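You operate a simulated robot arm through the tools that you are given. There is no shell and no other tool. Be economical: measure what you need, move in short steps, check, and stop when the job is done.

The job below is to be done with a simulated two-armed robot. You get a single attempt, and the scene is never put back.

## Task
Take the filter cloth from the top of the packing table and lay it out flat on the top of the model bench.

The check looks at the end state, three seconds after you hand in, the way a careful person would. Anything else that was tipped, shoved, dropped, spilled or broken makes it a failure. Flat cloth is picked up by pressing the open fingertips on it (5 to 10 N) and closing them slowly along it; thin cloth reads only 2 to 8 mm in the jaws.

## Robot
Two 7-joint arms with two-finger parallel grippers on one trunk, on a base that drives. Base frame: it is fixed to the floor where the robot stands at the start and does not move with it; the origin is under the middle of the robot, x ahead of it, y to its left, z up; the surface under the hand at the start is at about z = 850. Lengths are in mm, angles in rad, forces in N, time in s.
The left shoulder is at the start at [50, 209, 1196], the right one opposite. With the tool pointing down near the work surface each hand reaches from about 240 to 900 mm from the robot's upright axis, wherever it stands, measured 20 degrees to its own side. Places, roughly: filter cloth [500, -100, 900]; top of the model bench [-1400, 200, 800]. Payload 4.4 kg a hand.
The TCP of each hand is the grasp point between the finger pads, 23 mm short of the fingertips. In the tool frame z runs along the fingers and y along their closing line. The gripper opens to 94 mm. The fingers are 38 mm wide and 10 mm thick; the gripper's body (54 by 96 mm) begins 39 mm behind the TCP.
Orientation is that of the tool frame in the base frame, as [roll, pitch, yaw] about the fixed x, y, z axes, in that order (R = Rz(yaw) Ry(pitch) Rx(roll)). With the fingers straight down and closing along the base's y, the tool's x points along the base's -x, its y along +y and its z along -z.

## Interface
- The arms move only by the tool move_arm. It takes "left_deltas", "right_deltas" or both (then of equal length, played together; a hand with none holds still); each is a list of rows, each a list of 7 numbers: the shift along the base's x, y, z in mm, then the turn, a rotation vector about the base's x, y, z in rad, then the closure in counts, from 0 (fully open) to 255 (shut). In form: [[tx, ty, tz, ax, ay, az, claw], ...]. A call has 1 to 20 rows; each row is the pose to reach, as a shift and turn from the pose commanded when the call began. Each row takes 0.2 s and may step no farther than 50 mm and 0.15 rad from the row before; otherwise, or with a gripper value out of range, the whole call is refused. Where a pose cannot be reached the arm comes as near as it can. A force on the tool above 40 N (or 10 N above the force at the start of the call, whichever is more), or a blocked arm, ends the call early, and 0.2 s more pass. Each finger travels about 108 mm/s and halts on what it meets, pressing with about 36 N; the grip force reading is that of the motor and also rises with nothing between the fingers. The clock runs only during rows and for 0.2 s after the last one: add rows that repeat a pose to give the fingers time. It gives the time, the measured TCP pose, the force on the tool (base axes), the opening and the grip force at its end, in the units of the frame above (readings bear some noise), with the torque about the TCP (base axes, N m) and any sound that the robot's microphone picked up.
- Cameras (640 x 400 px; columns grow to the right, rows downward): "scene" is now at [145, -33.4, 1352.4]; the picture's right is [-0.39, -0.92, 0.00], its down [-0.63, 0.27, -0.73] and it looks along [0.67, -0.28, -0.69] (base axes); focal length 275 px, centre (320, 200). "left" rides on the left gripper at [86, -16, -75] in its tool frame; the picture's right is [0.18, 0.98, 0.00], its down [-0.58, 0.11, -0.81] and it looks along [-0.79, 0.15, 0.59] (tool axes); focal length 243 px, centre (320, 200). "right" rides on the right gripper at [86, 16, -75] in its tool frame; the picture's right is [-0.18, 0.98, 0.00], its down [-0.58, -0.11, -0.81] and it looks along [-0.79, -0.15, 0.59] (tool axes); focal length 243 px, centre (320, 200).
- snapshot(camera): a new picture of that camera. The clock stands still meanwhile.
- raise_lower(by): slides the trunk up (or, below 0, down) by that many mm; the arms and the scene camera ride with it, the base frame stays. It gives what a move gives, with no picture.
- roll_base(legs): drives the robot by 1 to 6 legs, each [ahead, left, turn to the left] in mm, mm and rad, along the robot's own axes; the way and the turn of a leg run together, so that a leg with both is an arc; at most 1500 mm and 3.142 rad a leg. The arms and the cameras ride along, it lands a little off, and it stops where it bumps. It gives what a move gives.
- pan_tilt(pan, tilt): turns the head with the scene camera to pan (to the left, within 1.396 rad either way) and tilt (down, from -0.506 to 1.204), counted from straight ahead of the robot. It gives what a move gives.
- point_at(camera, pixels): for up to 12 pixels [column, row] of the newest picture of that camera ("zoom" is the newest enlarged one), the place [x, y, z] in the base frame of the surface seen there, good to about 2 mm. The clock stands still meanwhile.
- inspect(camera, box): a new picture of the part [left, top, right, bottom] of that camera's present view, enlarged. The clock stands still meanwhile.
- job_done(): hands the job in; it is judged then, once.

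Keep the steps short. Do not move on a guess: measure, check each grasp and each placing, and mend mistakes. In all there are 80 turns and 78 pictures (those below and enlarged ones count). Leave the grippers open and the arms clear of the work at the hand-in unless told otherwise, and finish with a single line.

The tools are called after "Request:" by a JSON object that holds its "api" and its "payload". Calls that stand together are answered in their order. move_arm: Moves the arms, as the interface text tells. Its arguments: {"type":"object","properties":{"left_deltas":{"type":"array"},"right_deltas":{"type":"array"}},"required":[]} The other tools are called the same way: raise_lower (by) slides the trunk up or down; roll_base (legs) drives the base; pan_tilt (pan, tilt) turns the head that bears the scene camera; snapshot (camera) takes a picture; point_at (camera, pixels) gives the place of the surface under pixels of a picture; inspect (camera, box) takes an enlarged picture of a part of a camera's view; job_done () hands the job in.

At the start:

```text
clock: 0.0
left_tool_pos: [503.3, 89.1, 981.8]
left_orientation: [3.141, 0.0, -3.141]
left_wrist_force: [-0.1, 0.1, -0.2]
left_moment: [-0.01, -0.01, 0.01]
left_opening: 94.1
left_grasp_force: 0.1
right_tool_pos: [471.6, -352.1, 1088.8]
right_orientation: [3.141, 0.001, -3.14]
right_wrist_force: [-0.9, 0.5, -0.5]
right_moment: [-0.02, 0.0, 0.0]
right_opening: 94.1
right_grasp_force: 0.0
trunk travel left (down, up): [-275.0, 288.0]
robot x, y, heading: [1.3, 2.5, 0.0]
head pan, tilt: [-0.401, 0.754]
```

scene: 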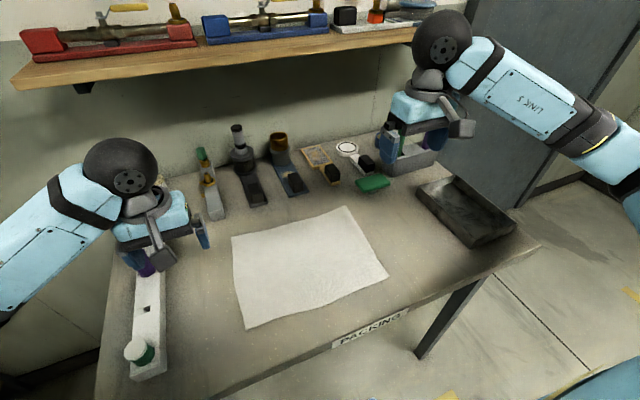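
right: 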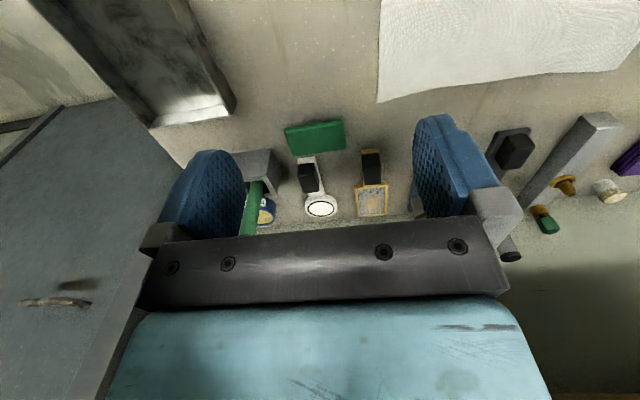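
left: 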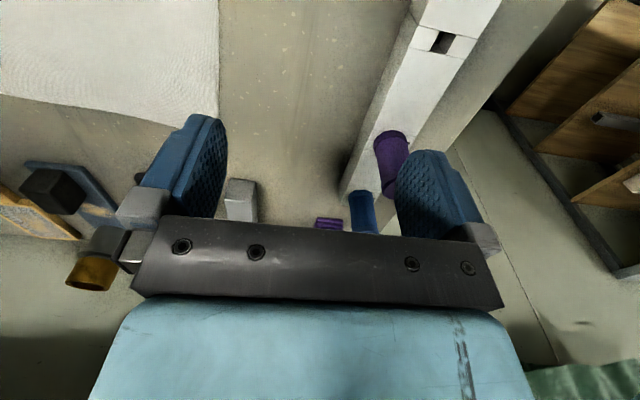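

I see the white cloth with corners at about (232,237), (345,207), (388,278), (246,328) in the scene picture. I'll measure those points and some table points and neighbours.

Request:
{"api": "point_at", "payload": {"camera": "scene", "pixels": [[234, 239], [344, 209], [386, 277], [247, 326], [305, 265], [220, 290], [400, 300], [360, 185], [145, 352], [145, 300], [470, 210], [300, 350]]}}

Request:
{"api": "inspect", "payload": {"camera": "scene", "box": [100, 120, 420, 380]}}

```text
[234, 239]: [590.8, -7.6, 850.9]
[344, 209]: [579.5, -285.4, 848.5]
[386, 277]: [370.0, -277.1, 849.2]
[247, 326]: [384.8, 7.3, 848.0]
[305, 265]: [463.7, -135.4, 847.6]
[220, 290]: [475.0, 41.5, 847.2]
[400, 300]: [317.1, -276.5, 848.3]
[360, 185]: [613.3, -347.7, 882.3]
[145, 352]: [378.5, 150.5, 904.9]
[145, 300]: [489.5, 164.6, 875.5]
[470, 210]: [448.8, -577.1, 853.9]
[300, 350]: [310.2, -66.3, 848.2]
```

```text
1.54 times, centred on (260, 250) of scene
```

zoom: 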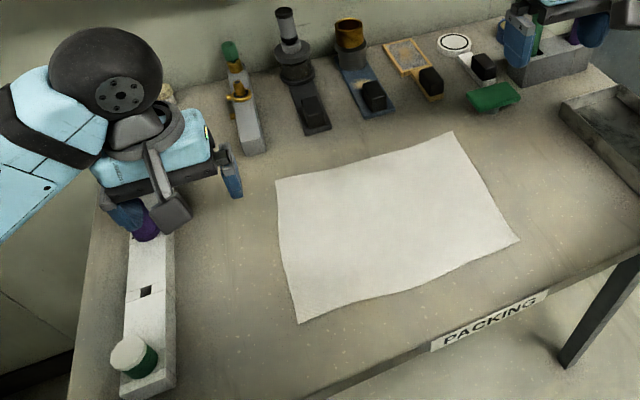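

The cloth spans about x 370–590, y −285–7, lying flat at z≈848. Before picking, I'll look left for the driving space behind.

Request:
{"api": "pan_tilt", "payload": {"pan": 1.39, "tilt": 0.4}}

Request:
{"api": "snapshot", "payload": {"camera": "scene"}}

Request:
{"api": "pan_tilt", "payload": {"pan": -1.39, "tilt": 0.4}}

Request:
{"api": "snapshot", "payload": {"camera": "scene"}}

```text
clock: 1.8
left_tool_pos: [502.9, 87.9, 981.1]
left_orientation: [-3.141, 0.001, 3.141]
left_wrist_force: [-0.5, 0.3, 0.8]
left_moment: [0.01, -0.04, 0.0]
left_opening: 94.0
left_grasp_force: 0.2
right_tool_pos: [471.9, -353.7, 1088.9]
right_orientation: [-3.141, 0.0, -3.141]
right_wrist_force: [0.5, -0.1, -0.1]
right_moment: [-0.01, -0.01, 0.0]
right_opening: 93.7
right_grasp_force: 0.0
trunk travel left (down, up): [-275.0, 288.0]
robot x, y, heading: [-0.6, 1.1, -0.002]
head pan, tilt: [1.389, 0.4]
```

```text
73 pictures are left
```

scene: 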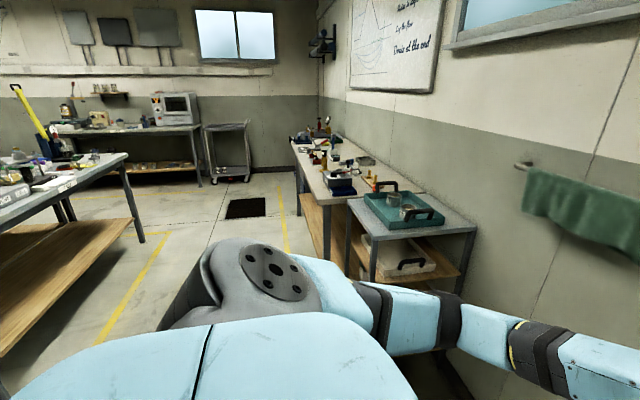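

```text
clock: 4.2
left_tool_pos: [503.0, 88.2, 981.4]
left_orientation: [-3.141, 0.0, 3.141]
left_wrist_force: [0.4, -0.4, -0.9]
left_moment: [-0.04, -0.03, 0.03]
left_opening: 93.9
left_grasp_force: 0.0
right_tool_pos: [471.8, -352.8, 1090.0]
right_orientation: [3.141, -0.001, 3.141]
right_wrist_force: [-0.7, -0.6, -0.2]
right_moment: [-0.02, -0.03, -0.01]
right_opening: 94.0
right_grasp_force: 0.0
trunk travel left (down, up): [-275.0, 288.0]
robot x, y, heading: [3.4, 1.5, -0.003]
head pan, tilt: [-1.389, 0.4]
```

```text
72 pictures are left
```

scene: 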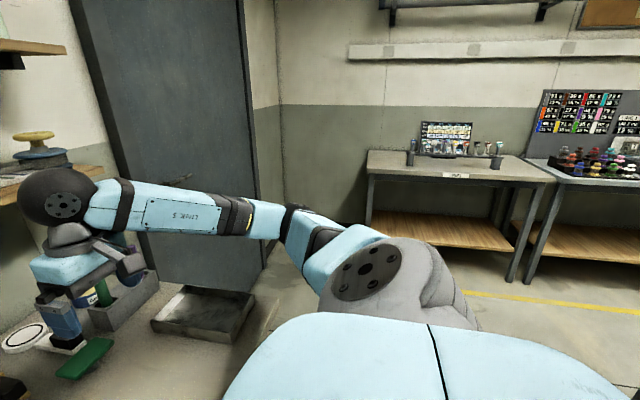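

The bench at the left of the left view may be the model bench. I'll look left again to measure it.

Request:
{"api": "pan_tilt", "payload": {"pan": 1.39, "tilt": 0.4}}

Request:
{"api": "snapshot", "payload": {"camera": "scene"}}

Request:
{"api": "point_at", "payload": {"camera": "scene", "pixels": [[124, 158], [20, 206], [10, 190], [100, 160], [350, 205], [470, 232], [15, 350], [135, 225]]}}

```text
clock: 6.7
left_tool_pos: [502.3, 88.1, 980.6]
left_orientation: [-3.141, 0.001, -3.141]
left_wrist_force: [0.0, 0.3, -0.3]
left_moment: [0.02, -0.04, -0.01]
left_opening: 94.1
left_grasp_force: 0.0
right_tool_pos: [471.3, -352.9, 1089.9]
right_orientation: [3.141, -0.002, 3.138]
right_wrist_force: [0.0, 0.6, -0.5]
right_moment: [-0.01, -0.02, 0.0]
right_opening: 94.0
right_grasp_force: 0.1
trunk travel left (down, up): [-275.0, 288.0]
robot x, y, heading: [0.0, -3.5, -0.002]
head pan, tilt: [1.389, 0.4]
```

```text
71 pictures are left
```

scene: 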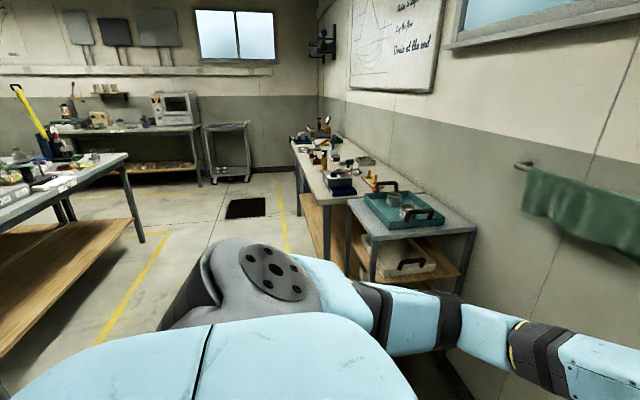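

```text
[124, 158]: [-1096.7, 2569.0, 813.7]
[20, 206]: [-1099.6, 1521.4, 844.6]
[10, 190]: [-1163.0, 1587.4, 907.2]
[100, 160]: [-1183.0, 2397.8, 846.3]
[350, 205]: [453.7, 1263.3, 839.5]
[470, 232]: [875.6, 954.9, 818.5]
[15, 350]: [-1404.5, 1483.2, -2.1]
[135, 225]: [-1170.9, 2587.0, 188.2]
```

The bench front edge is at x≈−1080, with room to turn. I'll aim the head back at the cloth and bring both hands over the near-edge corners: left to about (402,−32,950), right to about (392,−252,950), half open.

Request:
{"api": "pan_tilt", "payload": {"pan": -0.3, "tilt": 0.9}}

Request:
{"api": "move_arm", "payload": {"left_deltas": [[-20, -40, 0, 0, 0, 0, 60], [-50, -75, -5, 0, 0, 0, 110], [-80, -110, -15, 0, 0, 0, 133], [-100, -120, -31, 0, 0, 0, 133], [-100, -120, -31, 0, 0, 0, 133]], "right_deltas": [[-25, 15, -20, 0, 0, 0, 60], [-45, 35, -55, 0, 0, 0, 110], [-60, 60, -90, 0, 0, 0, 133], [-75, 85, -125, 0, 0, 0, 133], [-79, 101, -140, 0, 0, 0, 133]]}}

Request:
{"api": "snapshot", "payload": {"camera": "scene"}}

Request:
{"api": "snapshot", "payload": {"camera": "left"}}

Request:
{"api": "snapshot", "payload": {"camera": "right"}}

```text
clock: 8.4
left_tool_pos: [504.3, 89.1, 981.3]
left_orientation: [3.141, 0.0, -3.141]
left_wrist_force: [0.7, -0.2, -0.3]
left_moment: [0.02, -0.01, 0.0]
left_opening: 93.7
left_grasp_force: 0.0
right_tool_pos: [472.1, -354.9, 1089.3]
right_orientation: [-3.141, 0.0, 3.141]
right_wrist_force: [0.8, 0.6, -0.1]
right_moment: [-0.02, 0.04, 0.01]
right_opening: 94.0
right_grasp_force: 0.1
trunk travel left (down, up): [-275.0, 288.0]
robot x, y, heading: [-2.9, -2.0, -0.001]
head pan, tilt: [-0.3, 0.901]
```

```text
clock: 9.6
left_tool_pos: [404.4, -31.3, 950.2]
left_orientation: [3.14, -0.001, 3.141]
left_wrist_force: [-0.8, 0.2, 0.2]
left_moment: [0.01, 0.04, -0.03]
left_opening: 45.0
left_grasp_force: 0.0
right_tool_pos: [391.9, -252.9, 948.7]
right_orientation: [3.141, 0.0, -3.141]
right_wrist_force: [0.2, -0.3, 0.1]
right_moment: [0.02, 0.01, -0.04]
right_opening: 44.8
right_grasp_force: 0.0
trunk travel left (down, up): [-275.0, 288.0]
robot x, y, heading: [2.6, -1.0, 0.0]
head pan, tilt: [-0.3, 0.901]
```

```text
70 pictures are left
```

scene: 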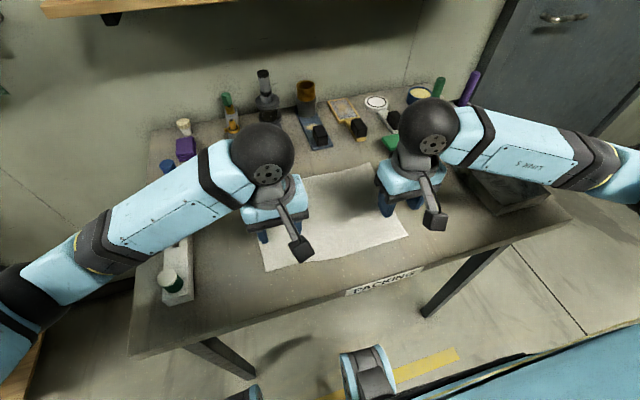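

```text
69 pictures are left
```

left: 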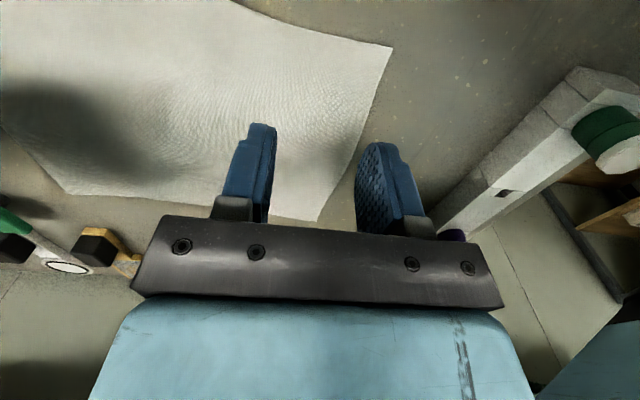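

```text
68 pictures are left
```

right: 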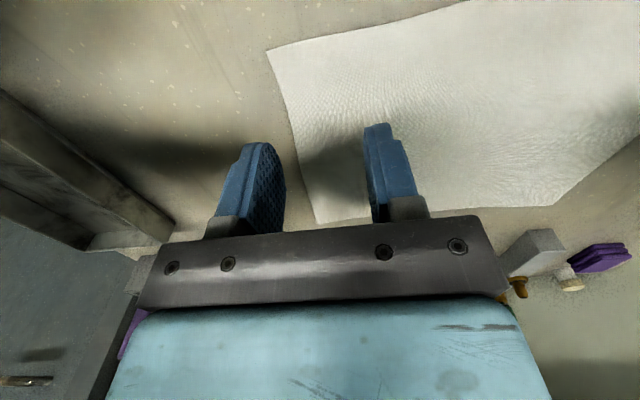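

I'll measure the near corners and edges in the wrist pictures: left corner (388,49), right corner (269,52).

Request:
{"api": "point_at", "payload": {"camera": "left", "pixels": [[388, 49], [300, 27], [240, 6], [352, 130], [318, 216], [70, 192]]}}

Request:
{"api": "point_at", "payload": {"camera": "right", "pixels": [[271, 54], [360, 30], [440, 11], [291, 140], [320, 220], [548, 203]]}}

```text
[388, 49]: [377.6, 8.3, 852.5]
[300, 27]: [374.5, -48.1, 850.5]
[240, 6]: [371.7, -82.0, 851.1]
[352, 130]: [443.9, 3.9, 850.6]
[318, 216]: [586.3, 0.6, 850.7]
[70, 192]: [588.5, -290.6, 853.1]
```

```text
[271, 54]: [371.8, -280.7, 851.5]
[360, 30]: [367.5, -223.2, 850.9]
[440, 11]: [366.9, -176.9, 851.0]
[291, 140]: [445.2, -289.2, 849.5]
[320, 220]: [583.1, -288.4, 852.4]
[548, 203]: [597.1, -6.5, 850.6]
```

Cloth edges confirmed. I'll lower both hands to about 6 mm above, shifting the right hand 6 mm inward.

Request:
{"api": "move_arm", "payload": {"left_deltas": [[0, 0, -35, 0, 0, 0, 133], [0, 0, -60, 0, 0, 0, 133], [0, 0, -71, 0, 0, 0, 133], [0, 0, -71, 0, 0, 0, 133]], "right_deltas": [[4, 6, -35, 0, 0, 0, 133], [4, 6, -60, 0, 0, 0, 133], [4, 6, -71, 0, 0, 0, 133], [4, 6, -71, 0, 0, 0, 133]]}}

Request:
{"api": "move_arm", "payload": {"left_deltas": [[0, 0, -3, 0, 0, 0, 133], [0, 0, -5, 0, 0, 0, 133], [0, 0, -5, 0, 0, 0, 133]], "right_deltas": [[0, 0, -3, 0, 0, 0, 133], [0, 0, -5, 0, 0, 0, 133], [0, 0, -5, 0, 0, 0, 133]]}}

```text
clock: 10.6
left_tool_pos: [402.5, -31.4, 879.2]
left_orientation: [-3.141, -0.001, 3.141]
left_wrist_force: [-0.1, 0.0, 0.0]
left_moment: [0.0, -0.03, -0.01]
left_opening: 45.1
left_grasp_force: 0.0
right_tool_pos: [396.7, -246.2, 878.8]
right_orientation: [-3.142, -0.001, -3.141]
right_wrist_force: [-0.7, -0.4, 0.4]
right_moment: [0.0, 0.02, 0.0]
right_opening: 45.0
right_grasp_force: 0.0
trunk travel left (down, up): [-275.0, 288.0]
robot x, y, heading: [1.7, 0.9, -0.002]
head pan, tilt: [-0.3, 0.901]
```

```text
clock: 11.4
left_tool_pos: [402.9, -31.7, 875.1]
left_orientation: [-3.141, 0.003, -3.14]
left_wrist_force: [1.2, -0.2, -0.2]
left_moment: [0.01, 0.03, -0.01]
left_opening: 44.7
left_grasp_force: 0.0
right_tool_pos: [396.3, -246.9, 873.8]
right_orientation: [-3.141, 0.002, 3.141]
right_wrist_force: [1.1, -1.3, 9.5]
right_moment: [-0.16, 0.02, 0.03]
right_opening: 45.0
right_grasp_force: 0.0
trunk travel left (down, up): [-275.0, 288.0]
robot x, y, heading: [0.2, -0.7, 0.002]
head pan, tilt: [-0.3, 0.901]
```

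Right presses with 9.5 N; left isn't touching yet. I'll lower the left 1.5 mm, holding the right.

Request:
{"api": "move_arm", "payload": {"left_deltas": [[0, 0, -1, 0, 0, 0, 133], [0, 0, -1.5, 0, 0, 0, 133], [0, 0, -1.5, 0, 0, 0, 133]]}}

```text
clock: 12.2
left_tool_pos: [402.9, -30.5, 874.0]
left_orientation: [-3.139, 0.002, -3.14]
left_wrist_force: [2.2, -0.1, 7.2]
left_moment: [0.08, 0.05, -0.02]
left_opening: 44.6
left_grasp_force: 0.1
right_tool_pos: [396.1, -247.2, 875.2]
right_orientation: [3.141, 0.003, -3.141]
right_wrist_force: [2.4, -0.2, 9.2]
right_moment: [-0.12, 0.01, 0.01]
right_opening: 45.1
right_grasp_force: 0.1
trunk travel left (down, up): [-275.0, 288.0]
robot x, y, heading: [1.9, 2.2, 0.002]
head pan, tilt: [-0.3, 0.901]
```

Left 7 N, right 9 N: right range. Now I close both slowly.

Request:
{"api": "move_arm", "payload": {"left_deltas": [[0, 0, 0, 0, 0, 0, 142], [0, 0, 0, 0, 0, 0, 151], [0, 0, 0, 0, 0, 0, 160], [0, 0, 0, 0, 0, 0, 169], [0, 0, 0, 0, 0, 0, 178], [0, 0, 0, 0, 0, 0, 187], [0, 0, 0, 0, 0, 0, 196], [0, 0, 0, 0, 0, 0, 205], [0, 0, 0, 0, 0, 0, 214], [0, 0, 0, 0, 0, 0, 223], [0, 0, 0, 0, 0, 0, 232], [0, 0, 0, 0, 0, 0, 241], [0, 0, 0, 0, 0, 0, 250], [0, 0, 0, 0, 0, 0, 255], [0, 0, 0, 0, 0, 0, 255], [0, 0, 0, 0, 0, 0, 255]], "right_deltas": [[0, 0, 0, 0, 0, 0, 142], [0, 0, 0, 0, 0, 0, 151], [0, 0, 0, 0, 0, 0, 160], [0, 0, 0, 0, 0, 0, 169], [0, 0, 0, 0, 0, 0, 178], [0, 0, 0, 0, 0, 0, 187], [0, 0, 0, 0, 0, 0, 196], [0, 0, 0, 0, 0, 0, 205], [0, 0, 0, 0, 0, 0, 214], [0, 0, 0, 0, 0, 0, 223], [0, 0, 0, 0, 0, 0, 232], [0, 0, 0, 0, 0, 0, 241], [0, 0, 0, 0, 0, 0, 250], [0, 0, 0, 0, 0, 0, 255], [0, 0, 0, 0, 0, 0, 255], [0, 0, 0, 0, 0, 0, 255]]}}

Request:
{"api": "snapshot", "payload": {"camera": "left"}}

Request:
{"api": "snapshot", "payload": {"camera": "right"}}

```text
clock: 15.6
left_tool_pos: [402.3, -30.5, 874.4]
left_orientation: [-3.14, 0.003, -3.141]
left_wrist_force: [0.7, -18.5, 15.7]
left_moment: [-0.4, 0.2, 0.05]
left_opening: 7.8
left_grasp_force: 35.6
right_tool_pos: [396.1, -245.4, 874.8]
right_orientation: [-3.141, 0.0, -3.14]
right_wrist_force: [0.4, 20.3, 4.5]
right_moment: [0.51, 0.02, -0.03]
right_opening: 2.0
right_grasp_force: 35.7
trunk travel left (down, up): [-275.0, 288.0]
robot x, y, heading: [0.2, 2.7, 0.004]
head pan, tilt: [-0.3, 0.901]
```

```text
67 pictures are left
```

left: 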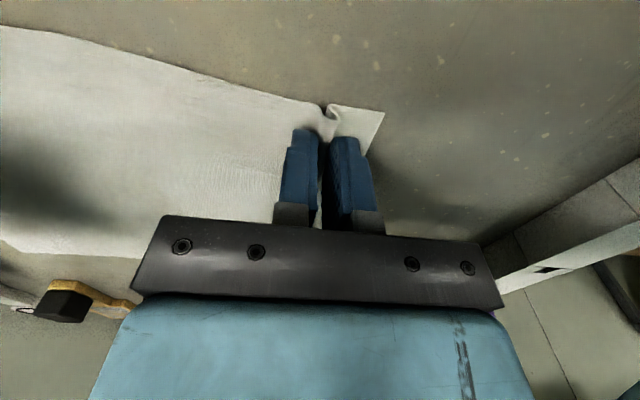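

```text
66 pictures are left
```

right: 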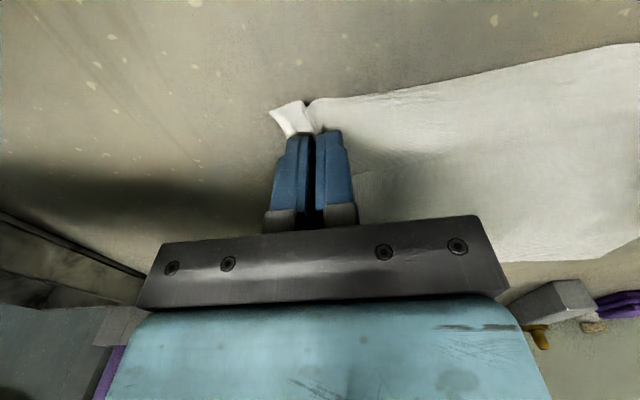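

Both hands hold a fold (7.8 and 2.0 mm), with 20 N of sideways stretch. I'll lift a little and bring the hands slightly together to relieve it.

Request:
{"api": "move_arm", "payload": {"left_deltas": [[0, -3, 3, 0, 0, 0, 255], [0, -6, 10, 0, 0, 0, 255], [0, -8, 25, 0, 0, 0, 255], [0, -8, 40, 0, 0, 0, 255], [0, -8, 40, 0, 0, 0, 255]], "right_deltas": [[0, 3, 3, 0, 0, 0, 255], [0, 6, 10, 0, 0, 0, 255], [0, 8, 25, 0, 0, 0, 255], [0, 8, 40, 0, 0, 0, 255], [0, 8, 40, 0, 0, 0, 255]]}}

Request:
{"api": "snapshot", "payload": {"camera": "scene"}}

```text
clock: 16.8
left_tool_pos: [402.3, -40.7, 912.8]
left_orientation: [-3.139, -0.002, -3.141]
left_wrist_force: [-0.2, 0.3, -0.4]
left_moment: [0.02, -0.01, 0.02]
left_opening: 7.3
left_grasp_force: 36.0
right_tool_pos: [397.9, -238.2, 914.4]
right_orientation: [-3.141, -0.002, 3.141]
right_wrist_force: [0.4, -0.3, -0.2]
right_moment: [-0.02, 0.04, 0.0]
right_opening: 2.0
right_grasp_force: 35.3
trunk travel left (down, up): [-275.0, 288.0]
robot x, y, heading: [-3.4, -3.0, 0.004]
head pan, tilt: [-0.3, 0.901]
```

```text
65 pictures are left
```

scene: 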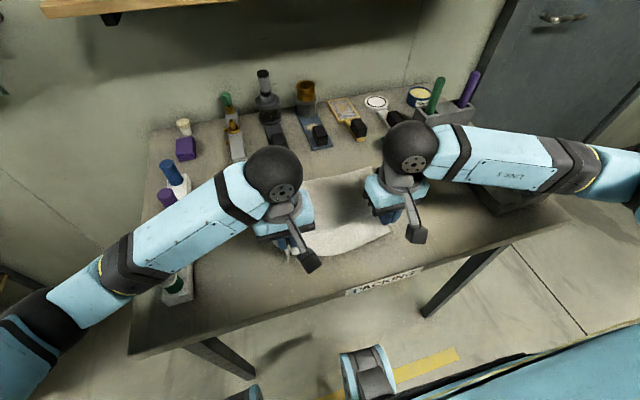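

Held and no tension. I'll lift straight up another 230 mm.

Request:
{"api": "move_arm", "payload": {"left_deltas": [[0, 0, 40, 0, 0, 0, 255], [0, 0, 80, 0, 0, 0, 255], [0, 0, 120, 0, 0, 0, 255], [0, 0, 160, 0, 0, 0, 255], [0, 0, 200, 0, 0, 0, 255], [0, 0, 230, 0, 0, 0, 255], [0, 0, 230, 0, 0, 0, 255]], "right_deltas": [[0, 0, 40, 0, 0, 0, 255], [0, 0, 80, 0, 0, 0, 255], [0, 0, 120, 0, 0, 0, 255], [0, 0, 160, 0, 0, 0, 255], [0, 0, 200, 0, 0, 0, 255], [0, 0, 230, 0, 0, 0, 255], [0, 0, 230, 0, 0, 0, 255]]}}

Request:
{"api": "snapshot", "payload": {"camera": "scene"}}

Request:
{"api": "snapshot", "payload": {"camera": "left"}}

```text
clock: 18.4
left_tool_pos: [405.2, -40.6, 1143.3]
left_orientation: [-3.141, -0.002, 3.14]
left_wrist_force: [0.9, 0.3, -0.8]
left_moment: [0.0, -0.01, 0.0]
left_opening: 6.9
left_grasp_force: 36.4
right_tool_pos: [397.0, -239.3, 1143.7]
right_orientation: [3.141, -0.001, 3.141]
right_wrist_force: [1.0, 0.0, -0.1]
right_moment: [-0.01, 0.01, -0.01]
right_opening: 2.2
right_grasp_force: 36.1
trunk travel left (down, up): [-275.0, 288.0]
robot x, y, heading: [0.5, 0.7, -0.002]
head pan, tilt: [-0.3, 0.901]
```

```text
64 pictures are left
```

scene: 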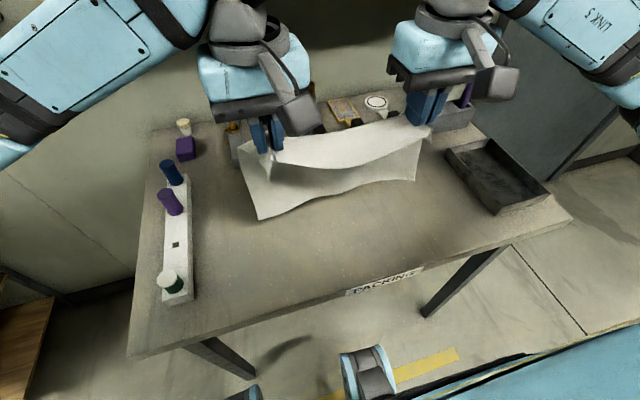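

```text
63 pictures are left
```

left: 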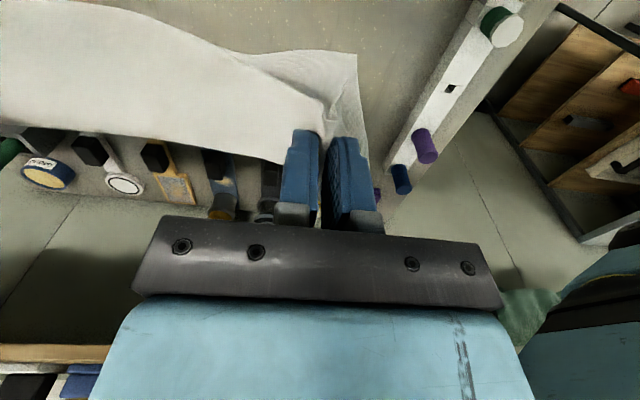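

Cloth hangs between both hands, clear of the table. I'll back off 450 mm and check.

Request:
{"api": "roll_base", "payload": {"legs": [[-450, 0, 0]]}}

Request:
{"api": "snapshot", "payload": {"camera": "scene"}}

```text
clock: 21.1
left_tool_pos: [-46.0, -39.7, 1142.5]
left_orientation: [-3.14, 0.0, -3.141]
left_wrist_force: [-0.6, -0.2, -0.1]
left_moment: [-0.01, -0.01, 0.03]
left_opening: 7.1
left_grasp_force: 35.9
right_tool_pos: [-53.8, -238.5, 1144.3]
right_orientation: [-3.141, 0.001, -3.141]
right_wrist_force: [0.4, 0.6, 0.3]
right_moment: [-0.03, -0.02, -0.03]
right_opening: 2.1
right_grasp_force: 35.6
trunk travel left (down, up): [-275.0, 288.0]
robot x, y, heading: [-448.8, 1.0, 0.001]
head pan, tilt: [-0.3, 0.901]
```

```text
62 pictures are left
```

scene: 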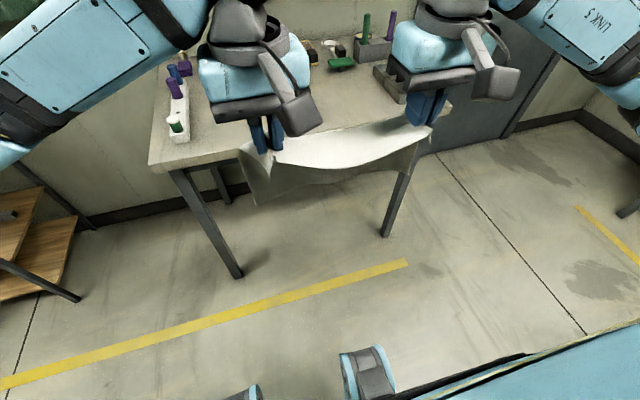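

Clear behind me and nothing disturbed. I'll turn 180° in two halves, looking in between, with the head level ahead.

Request:
{"api": "roll_base", "payload": {"legs": [[0, 0, 1.57]]}}

Request:
{"api": "pan_tilt", "payload": {"pan": 1.0, "tilt": 0.6}}

Request:
{"api": "snapshot", "payload": {"camera": "scene"}}

```text
clock: 25.4
left_tool_pos: [-411.6, 403.8, 1143.1]
left_orientation: [-3.142, 0.0, -1.567]
left_wrist_force: [-1.7, 0.6, -0.2]
left_moment: [0.0, -0.02, -0.02]
left_opening: 2.4
left_grasp_force: 36.4
right_tool_pos: [-212.7, 398.6, 1143.6]
right_orientation: [-3.141, 0.001, -1.567]
right_wrist_force: [-0.7, 0.2, -0.4]
right_moment: [-0.03, -0.02, -0.04]
right_opening: 1.9
right_grasp_force: 36.0
trunk travel left (down, up): [-275.0, 288.0]
robot x, y, heading: [-449.7, -3.5, 1.573]
head pan, tilt: [-0.3, 0.901]
```

```text
clock: 26.8
left_tool_pos: [-410.9, 405.6, 1142.7]
left_orientation: [-3.14, -0.001, -1.567]
left_wrist_force: [-0.1, 0.1, -1.1]
left_moment: [0.0, 0.0, -0.04]
left_opening: 2.4
left_grasp_force: 35.8
right_tool_pos: [-213.0, 399.1, 1144.0]
right_orientation: [-3.14, -0.001, -1.57]
right_wrist_force: [-0.2, -0.3, 0.0]
right_moment: [-0.03, 0.01, -0.04]
right_opening: 2.2
right_grasp_force: 36.1
trunk travel left (down, up): [-275.0, 288.0]
robot x, y, heading: [-450.2, -1.2, 1.573]
head pan, tilt: [1.0, 0.6]
```

```text
61 pictures are left
```

scene: 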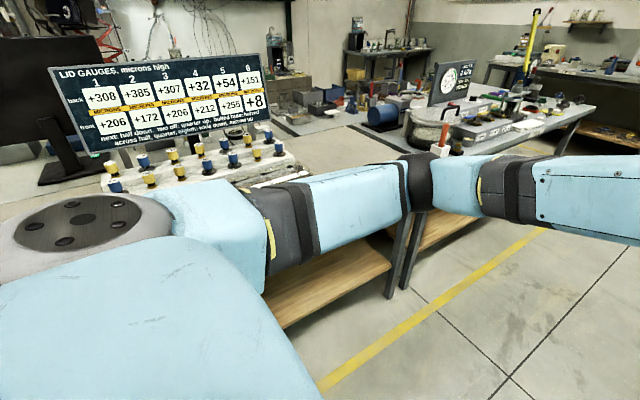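

The left opening fell from 7 to 2.4 mm, so I'll check the left grasp.

Request:
{"api": "snapshot", "payload": {"camera": "left"}}

Request:
{"api": "snapshot", "payload": {"camera": "right"}}

Request:
{"api": "pan_tilt", "payload": {"pan": 0, "tilt": 0.75}}

Request:
{"api": "snapshot", "payload": {"camera": "scene"}}

```text
60 pictures are left
```

left: 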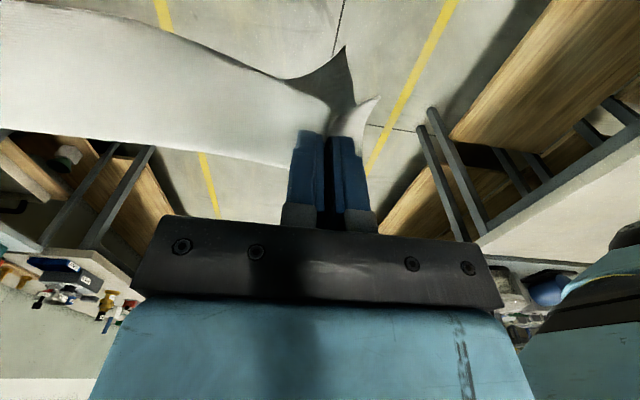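

```text
59 pictures are left
```

right: 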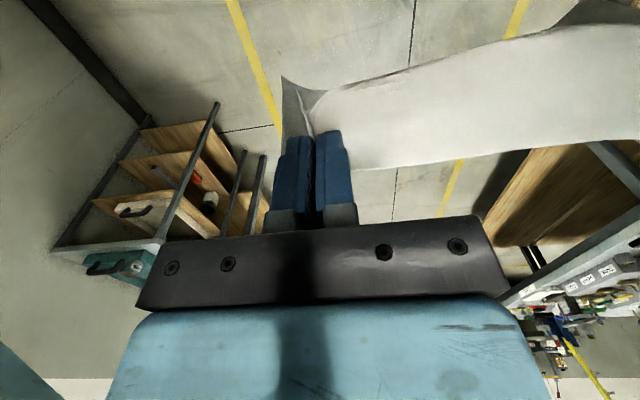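

```text
clock: 28.1
left_tool_pos: [-411.3, 404.2, 1143.0]
left_orientation: [-3.142, 0.0, -1.568]
left_wrist_force: [0.1, -0.1, -0.2]
left_moment: [0.0, 0.0, -0.03]
left_opening: 2.4
left_grasp_force: 35.6
right_tool_pos: [-213.9, 398.8, 1142.6]
right_orientation: [3.141, -0.001, -1.567]
right_wrist_force: [-0.1, -0.3, -0.2]
right_moment: [0.01, 0.03, -0.05]
right_opening: 2.3
right_grasp_force: 36.4
trunk travel left (down, up): [-275.0, 288.0]
robot x, y, heading: [-445.7, 1.3, 1.576]
head pan, tilt: [0.0, 0.75]
```

```text
58 pictures are left
```

scene: 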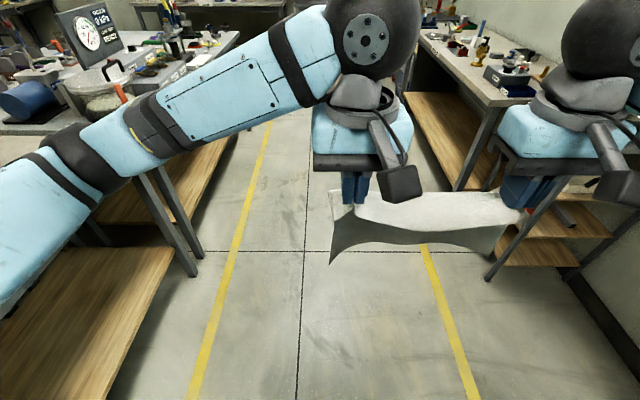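

Both grasps hold. I'll turn the rest; hands reach ≈480 mm radius while the bench edge is 630 mm away.

Request:
{"api": "roll_base", "payload": {"legs": [[0, 0, 1.57]]}}

Request:
{"api": "pan_tilt", "payload": {"pan": 0, "tilt": 0.55}}

Request:
{"api": "snapshot", "payload": {"camera": "scene"}}

```text
clock: 32.3
left_tool_pos: [-854.9, 40.1, 1143.8]
left_orientation: [-3.141, 0.0, 0.0]
left_wrist_force: [-0.2, 0.1, -1.3]
left_moment: [0.02, -0.01, -0.05]
left_opening: 2.6
left_grasp_force: 36.1
right_tool_pos: [-847.5, 239.2, 1143.7]
right_orientation: [3.141, -0.002, -0.002]
right_wrist_force: [-0.7, -0.1, 0.0]
right_moment: [0.0, 0.01, -0.07]
right_opening: 2.1
right_grasp_force: 36.1
trunk travel left (down, up): [-275.0, 288.0]
robot x, y, heading: [-452.9, 4.1, -3.143]
head pan, tilt: [0.0, 0.75]
```

```text
clock: 33.1
left_tool_pos: [-854.8, 39.3, 1142.4]
left_orientation: [3.141, 0.001, 0.0]
left_wrist_force: [-0.4, 0.0, 0.4]
left_moment: [0.0, 0.03, -0.04]
left_opening: 2.6
left_grasp_force: 36.1
right_tool_pos: [-848.5, 238.6, 1144.2]
right_orientation: [3.141, 0.0, 0.001]
right_wrist_force: [0.0, 0.5, 0.8]
right_moment: [0.04, -0.01, -0.06]
right_opening: 2.3
right_grasp_force: 36.0
trunk travel left (down, up): [-275.0, 288.0]
robot x, y, heading: [-455.5, -0.4, -3.141]
head pan, tilt: [0.0, 0.55]
```

```text
57 pictures are left
```

scene: 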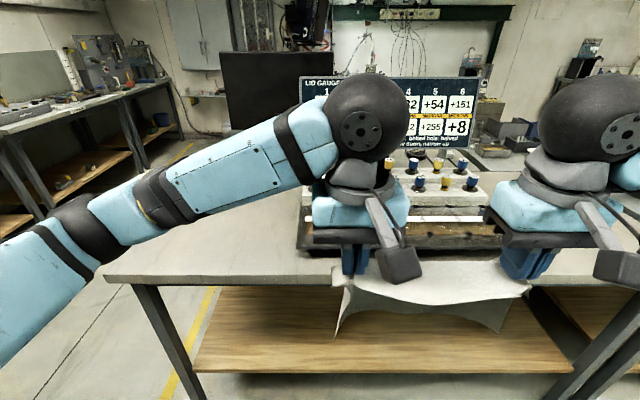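

The bench ahead has clear top at the left, gauge stand behind the cloth. I'll measure the free area and the stand.

Request:
{"api": "point_at", "payload": {"camera": "scene", "pixels": [[112, 278], [190, 278], [315, 277], [190, 220], [280, 222], [300, 245], [420, 235], [470, 210], [575, 272], [620, 270], [270, 180], [460, 245]]}}

Request:
{"api": "pan_tilt", "payload": {"pan": 0.35, "tilt": 0.6}}

Request:
{"api": "snapshot", "payload": {"camera": "scene"}}

Request:
{"api": "pan_tilt", "payload": {"pan": -0.7, "tilt": 0.6}}

Request:
{"api": "snapshot", "payload": {"camera": "scene"}}

```text
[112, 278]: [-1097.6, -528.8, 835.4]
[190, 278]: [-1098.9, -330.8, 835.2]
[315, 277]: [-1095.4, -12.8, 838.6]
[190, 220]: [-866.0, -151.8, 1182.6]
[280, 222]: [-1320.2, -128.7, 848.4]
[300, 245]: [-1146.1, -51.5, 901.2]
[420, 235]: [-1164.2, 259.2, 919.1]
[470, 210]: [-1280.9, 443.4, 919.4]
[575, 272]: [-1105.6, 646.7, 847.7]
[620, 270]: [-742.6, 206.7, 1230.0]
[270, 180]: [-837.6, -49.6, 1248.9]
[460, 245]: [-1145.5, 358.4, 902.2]
```

```text
clock: 33.9
left_tool_pos: [-854.4, 39.7, 1143.8]
left_orientation: [-3.141, 0.0, 0.0]
left_wrist_force: [-0.5, 0.2, 0.2]
left_moment: [-0.03, -0.01, -0.07]
left_opening: 2.5
left_grasp_force: 36.5
right_tool_pos: [-847.4, 238.3, 1144.4]
right_orientation: [-3.141, 0.0, 0.001]
right_wrist_force: [-0.8, -0.3, -0.1]
right_moment: [0.01, 0.0, -0.02]
right_opening: 2.1
right_grasp_force: 36.2
trunk travel left (down, up): [-275.0, 288.0]
robot x, y, heading: [-448.6, 0.7, -3.145]
head pan, tilt: [0.351, 0.6]
```

```text
56 pictures are left
```

scene: 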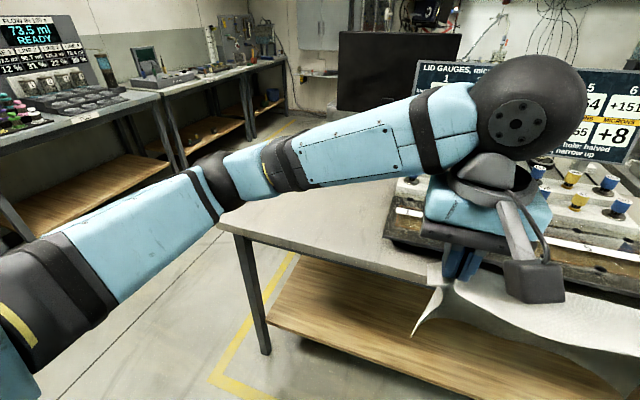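

```text
clock: 35.2
left_tool_pos: [-853.8, 39.9, 1142.6]
left_orientation: [-3.141, 0.0, 0.0]
left_wrist_force: [0.2, -0.6, -0.4]
left_moment: [0.0, -0.02, -0.05]
left_opening: 2.3
left_grasp_force: 36.1
right_tool_pos: [-848.4, 238.6, 1143.8]
right_orientation: [-3.14, -0.002, 0.0]
right_wrist_force: [0.0, -0.6, 0.3]
right_moment: [-0.02, 0.03, -0.01]
right_opening: 2.3
right_grasp_force: 35.7
trunk travel left (down, up): [-275.0, 288.0]
robot x, y, heading: [-449.4, 1.6, -3.138]
head pan, tilt: [-0.7, 0.6]
```

```text
55 pictures are left
```

scene: 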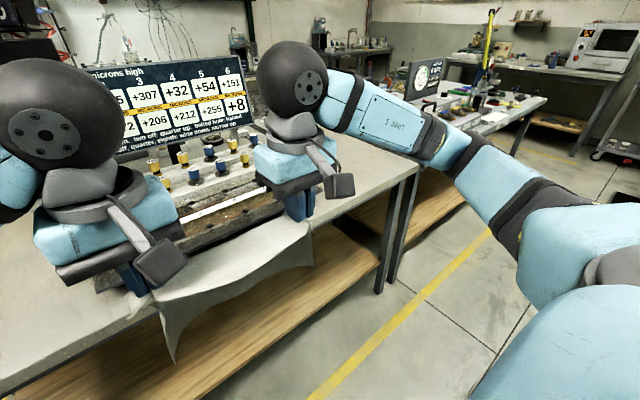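

The stand fills y −60…460; the free top is at y −530…−70. I'll shift left 430 mm and look.

Request:
{"api": "roll_base", "payload": {"legs": [[0, 430, 0]]}}

Request:
{"api": "pan_tilt", "payload": {"pan": 0.0, "tilt": 0.7}}

Request:
{"api": "snapshot", "payload": {"camera": "scene"}}

Request:
{"api": "snapshot", "payload": {"camera": "right"}}

```text
clock: 39.5
left_tool_pos: [-854.7, -389.4, 1142.3]
left_orientation: [-3.141, 0.001, -0.002]
left_wrist_force: [-0.1, 0.4, 0.0]
left_moment: [0.04, 0.03, -0.06]
left_opening: 2.4
left_grasp_force: 35.6
right_tool_pos: [-848.1, -190.9, 1143.6]
right_orientation: [-3.141, 0.0, -0.001]
right_wrist_force: [0.2, 0.4, 0.4]
right_moment: [-0.01, 0.01, -0.05]
right_opening: 2.3
right_grasp_force: 35.8
trunk travel left (down, up): [-275.0, 288.0]
robot x, y, heading: [-447.8, -427.9, 3.14]
head pan, tilt: [-0.7, 0.6]
```

```text
clock: 40.6
left_tool_pos: [-855.1, -389.8, 1144.2]
left_orientation: [-3.141, 0.001, -0.001]
left_wrist_force: [1.0, 0.9, 0.5]
left_moment: [0.02, -0.03, -0.06]
left_opening: 2.7
left_grasp_force: 35.2
right_tool_pos: [-847.0, -190.1, 1143.2]
right_orientation: [-3.141, -0.001, 0.0]
right_wrist_force: [-0.2, 0.1, -0.3]
right_moment: [0.0, 0.0, -0.02]
right_opening: 2.2
right_grasp_force: 36.1
trunk travel left (down, up): [-275.0, 288.0]
robot x, y, heading: [-451.7, -431.3, 3.137]
head pan, tilt: [0.0, 0.7]
```

```text
54 pictures are left
```

scene: 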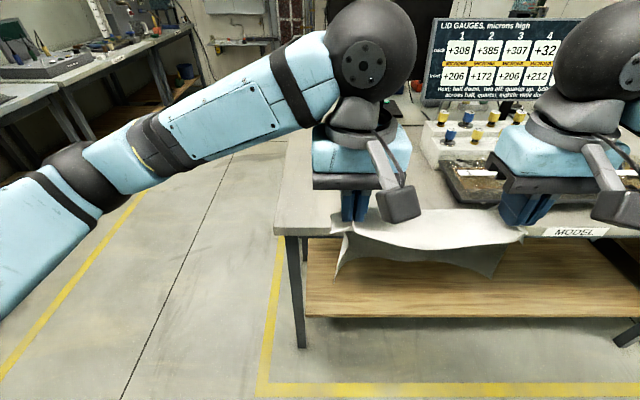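

```text
53 pictures are left
```

right: 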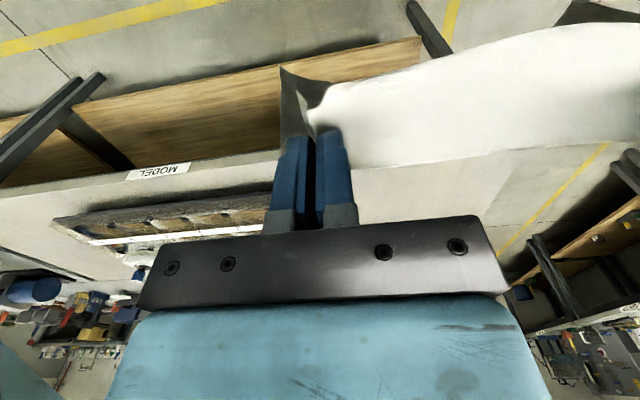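

"MODEL" label confirmed. I'll measure the bench left corner, the stand's left end and the free top between the hands.

Request:
{"api": "point_at", "payload": {"camera": "scene", "pixels": [[280, 232], [300, 180], [295, 140], [445, 200], [440, 170], [428, 140], [420, 185], [410, 130], [455, 205], [405, 110], [430, 205]]}}

Request:
{"api": "inspect", "payload": {"camera": "scene", "box": [260, 60, 520, 250]}}

```text
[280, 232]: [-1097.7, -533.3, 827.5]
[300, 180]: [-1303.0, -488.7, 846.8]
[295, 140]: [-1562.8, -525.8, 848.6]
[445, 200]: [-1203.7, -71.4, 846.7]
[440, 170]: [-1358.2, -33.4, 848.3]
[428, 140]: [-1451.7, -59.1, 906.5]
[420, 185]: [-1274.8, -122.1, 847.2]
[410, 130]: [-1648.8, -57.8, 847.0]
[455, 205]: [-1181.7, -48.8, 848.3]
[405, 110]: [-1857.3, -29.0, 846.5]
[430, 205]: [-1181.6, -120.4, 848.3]
```

```text
2.11 times, centred on (390, 155) of scene
```

zoom: 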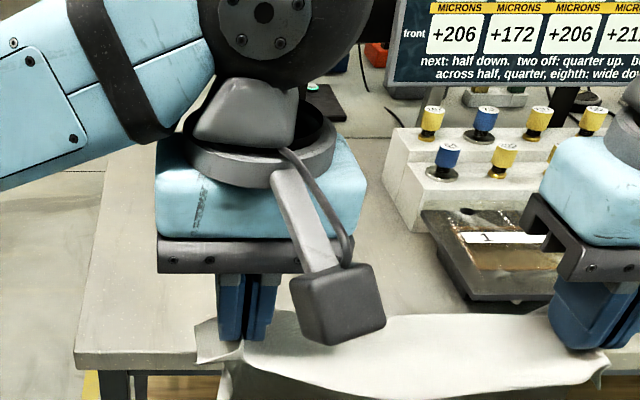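

Free top: x −1100…−1550, y −530…−70. I'll measure the hanging cloth's bottom edge to be sure it clears the bench while driving in.

Request:
{"api": "point_at", "payload": {"camera": "scene", "pixels": [[338, 274], [345, 262], [420, 260], [485, 272], [515, 240], [420, 225], [335, 230]]}}

Request:
{"api": "snapshot", "payload": {"camera": "left"}}

```text
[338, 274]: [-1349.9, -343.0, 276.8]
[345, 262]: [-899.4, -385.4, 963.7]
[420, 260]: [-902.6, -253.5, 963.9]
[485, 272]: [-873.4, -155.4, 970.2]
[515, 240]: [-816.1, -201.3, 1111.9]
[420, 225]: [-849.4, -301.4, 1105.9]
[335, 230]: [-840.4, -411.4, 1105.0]
```

```text
51 pictures are left
```

left: 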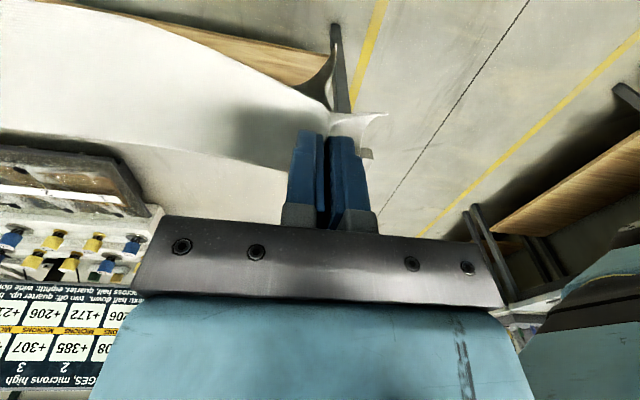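

The bottom edge hangs at z≈960, 110 mm above the bench, and curls away from me — ideal. I'll drive ahead 270 mm.

Request:
{"api": "roll_base", "payload": {"legs": [[270, 0, 0]]}}

Request:
{"api": "pan_tilt", "payload": {"pan": 0.0, "tilt": 0.95}}

Request:
{"api": "snapshot", "payload": {"camera": "scene"}}

Request:
{"api": "snapshot", "payload": {"camera": "left"}}

Request:
{"api": "snapshot", "payload": {"camera": "right"}}

```text
clock: 42.5
left_tool_pos: [-1124.5, -389.6, 1143.5]
left_orientation: [3.141, -0.001, -0.002]
left_wrist_force: [-0.5, 0.4, -0.1]
left_moment: [-0.03, 0.0, -0.06]
left_opening: 2.5
left_grasp_force: 36.2
right_tool_pos: [-1117.2, -189.9, 1142.7]
right_orientation: [-3.141, 0.001, -0.002]
right_wrist_force: [-0.6, -0.1, -0.4]
right_moment: [-0.03, 0.0, -0.06]
right_opening: 2.3
right_grasp_force: 36.5
trunk travel left (down, up): [-275.0, 288.0]
robot x, y, heading: [-716.8, -433.3, 3.142]
head pan, tilt: [0.0, 0.7]
```

```text
clock: 43.2
left_tool_pos: [-1123.1, -388.4, 1142.4]
left_orientation: [-3.141, -0.002, -0.002]
left_wrist_force: [-0.4, 1.0, 0.4]
left_moment: [0.01, -0.01, -0.05]
left_opening: 2.6
left_grasp_force: 36.3
right_tool_pos: [-1116.0, -189.6, 1143.8]
right_orientation: [3.141, 0.0, -0.002]
right_wrist_force: [-0.3, -0.7, -1.0]
right_moment: [0.02, -0.02, -0.08]
right_opening: 2.2
right_grasp_force: 35.9
trunk travel left (down, up): [-275.0, 288.0]
robot x, y, heading: [-722.8, -428.7, 3.139]
head pan, tilt: [0.0, 0.949]
```

```text
50 pictures are left
```

scene: 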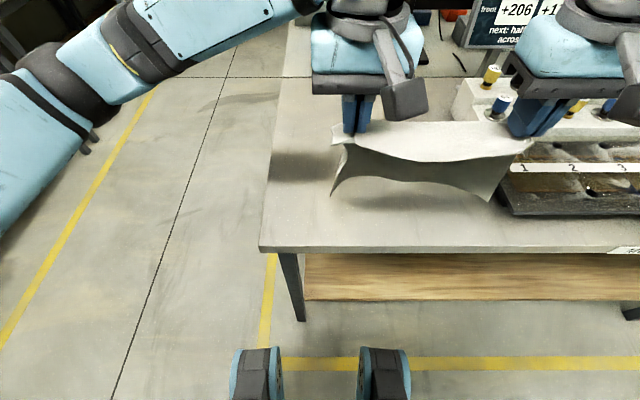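

```text
49 pictures are left
```

left: 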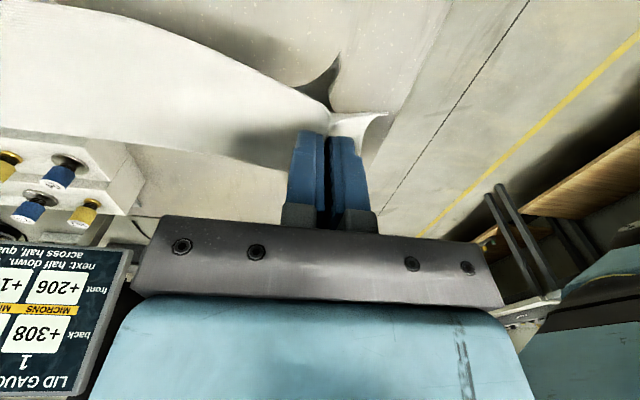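

```text
48 pictures are left
```

right: 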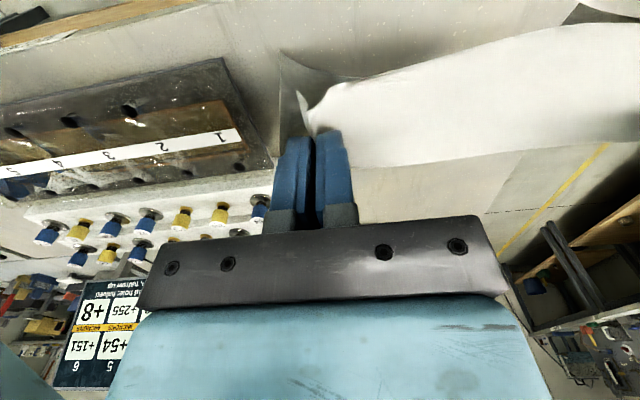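

All clear: the hanging cloth is above free bench top. I'll move both hands 220 mm ahead and 25 mm left at this height.

Request:
{"api": "move_arm", "payload": {"left_deltas": [[-35, -10, 0, 0, 0, 0, 255], [-75, -25, 0, 0, 0, 0, 255], [-115, -25, 0, 0, 0, 0, 255], [-155, -25, 0, 0, 0, 0, 255], [-190, -25, 0, 0, 0, 0, 255], [-220, -25, 0, 0, 0, 0, 255], [-220, -25, 0, 0, 0, 0, 255]], "right_deltas": [[-35, -10, 0, 0, 0, 0, 255], [-75, -25, 0, 0, 0, 0, 255], [-115, -25, 0, 0, 0, 0, 255], [-155, -25, 0, 0, 0, 0, 255], [-190, -25, 0, 0, 0, 0, 255], [-220, -25, 0, 0, 0, 0, 255], [-220, -25, 0, 0, 0, 0, 255]]}}

Request:
{"api": "snapshot", "payload": {"camera": "scene"}}

Request:
{"api": "snapshot", "payload": {"camera": "left"}}

Request:
{"api": "snapshot", "payload": {"camera": "right"}}

```text
clock: 44.9
left_tool_pos: [-1342.9, -413.3, 1144.3]
left_orientation: [3.141, 0.0, 0.0]
left_wrist_force: [-0.2, -0.1, 0.4]
left_moment: [-0.02, 0.01, -0.08]
left_opening: 2.2
left_grasp_force: 35.8
right_tool_pos: [-1335.5, -214.4, 1144.5]
right_orientation: [-3.141, 0.0, -0.002]
right_wrist_force: [0.1, 0.3, 0.2]
right_moment: [0.01, 0.02, -0.04]
right_opening: 2.2
right_grasp_force: 36.4
trunk travel left (down, up): [-275.0, 288.0]
robot x, y, heading: [-717.2, -425.8, 3.14]
head pan, tilt: [0.0, 0.949]
```

```text
47 pictures are left
```

scene: 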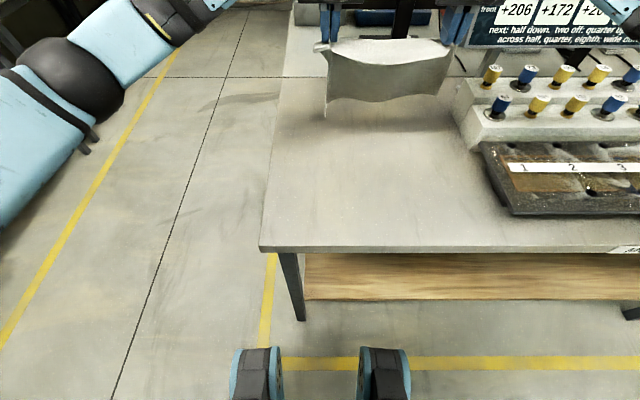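

```text
46 pictures are left
```

left: 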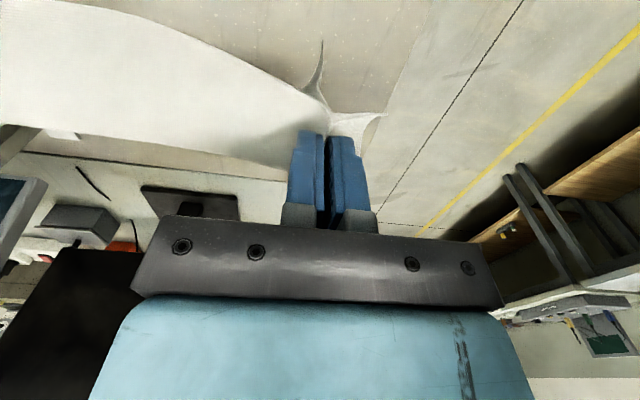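

```text
45 pictures are left
```

right: 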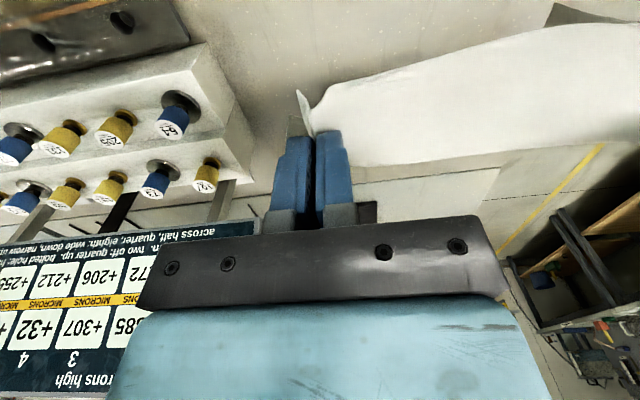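

I'll measure the cloth's bottom edge, plus the monitor and stand distance behind the hands.

Request:
{"api": "point_at", "payload": {"camera": "scene", "pixels": [[328, 106], [380, 95], [430, 92], [385, 64], [385, 125], [330, 140], [440, 130]]}}

Request:
{"api": "point_at", "payload": {"camera": "left", "pixels": [[90, 300], [180, 195], [70, 225], [20, 200], [150, 100]]}}

Request:
{"api": "point_at", "payload": {"camera": "right", "pixels": [[210, 175], [235, 150], [248, 228], [200, 50], [500, 100]]}}

```text
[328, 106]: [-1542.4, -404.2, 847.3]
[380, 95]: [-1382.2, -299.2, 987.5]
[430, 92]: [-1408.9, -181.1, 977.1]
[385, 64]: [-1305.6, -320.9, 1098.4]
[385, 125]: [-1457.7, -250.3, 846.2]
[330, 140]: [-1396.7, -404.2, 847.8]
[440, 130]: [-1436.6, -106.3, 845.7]
```

```text
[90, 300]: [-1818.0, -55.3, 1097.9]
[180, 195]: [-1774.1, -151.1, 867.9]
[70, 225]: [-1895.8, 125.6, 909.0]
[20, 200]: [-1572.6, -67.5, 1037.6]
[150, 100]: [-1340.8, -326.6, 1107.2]
```

```text
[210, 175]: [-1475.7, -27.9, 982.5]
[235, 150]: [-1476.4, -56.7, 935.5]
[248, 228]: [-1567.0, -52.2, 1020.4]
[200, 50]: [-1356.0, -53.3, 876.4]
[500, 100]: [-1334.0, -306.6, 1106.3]
```

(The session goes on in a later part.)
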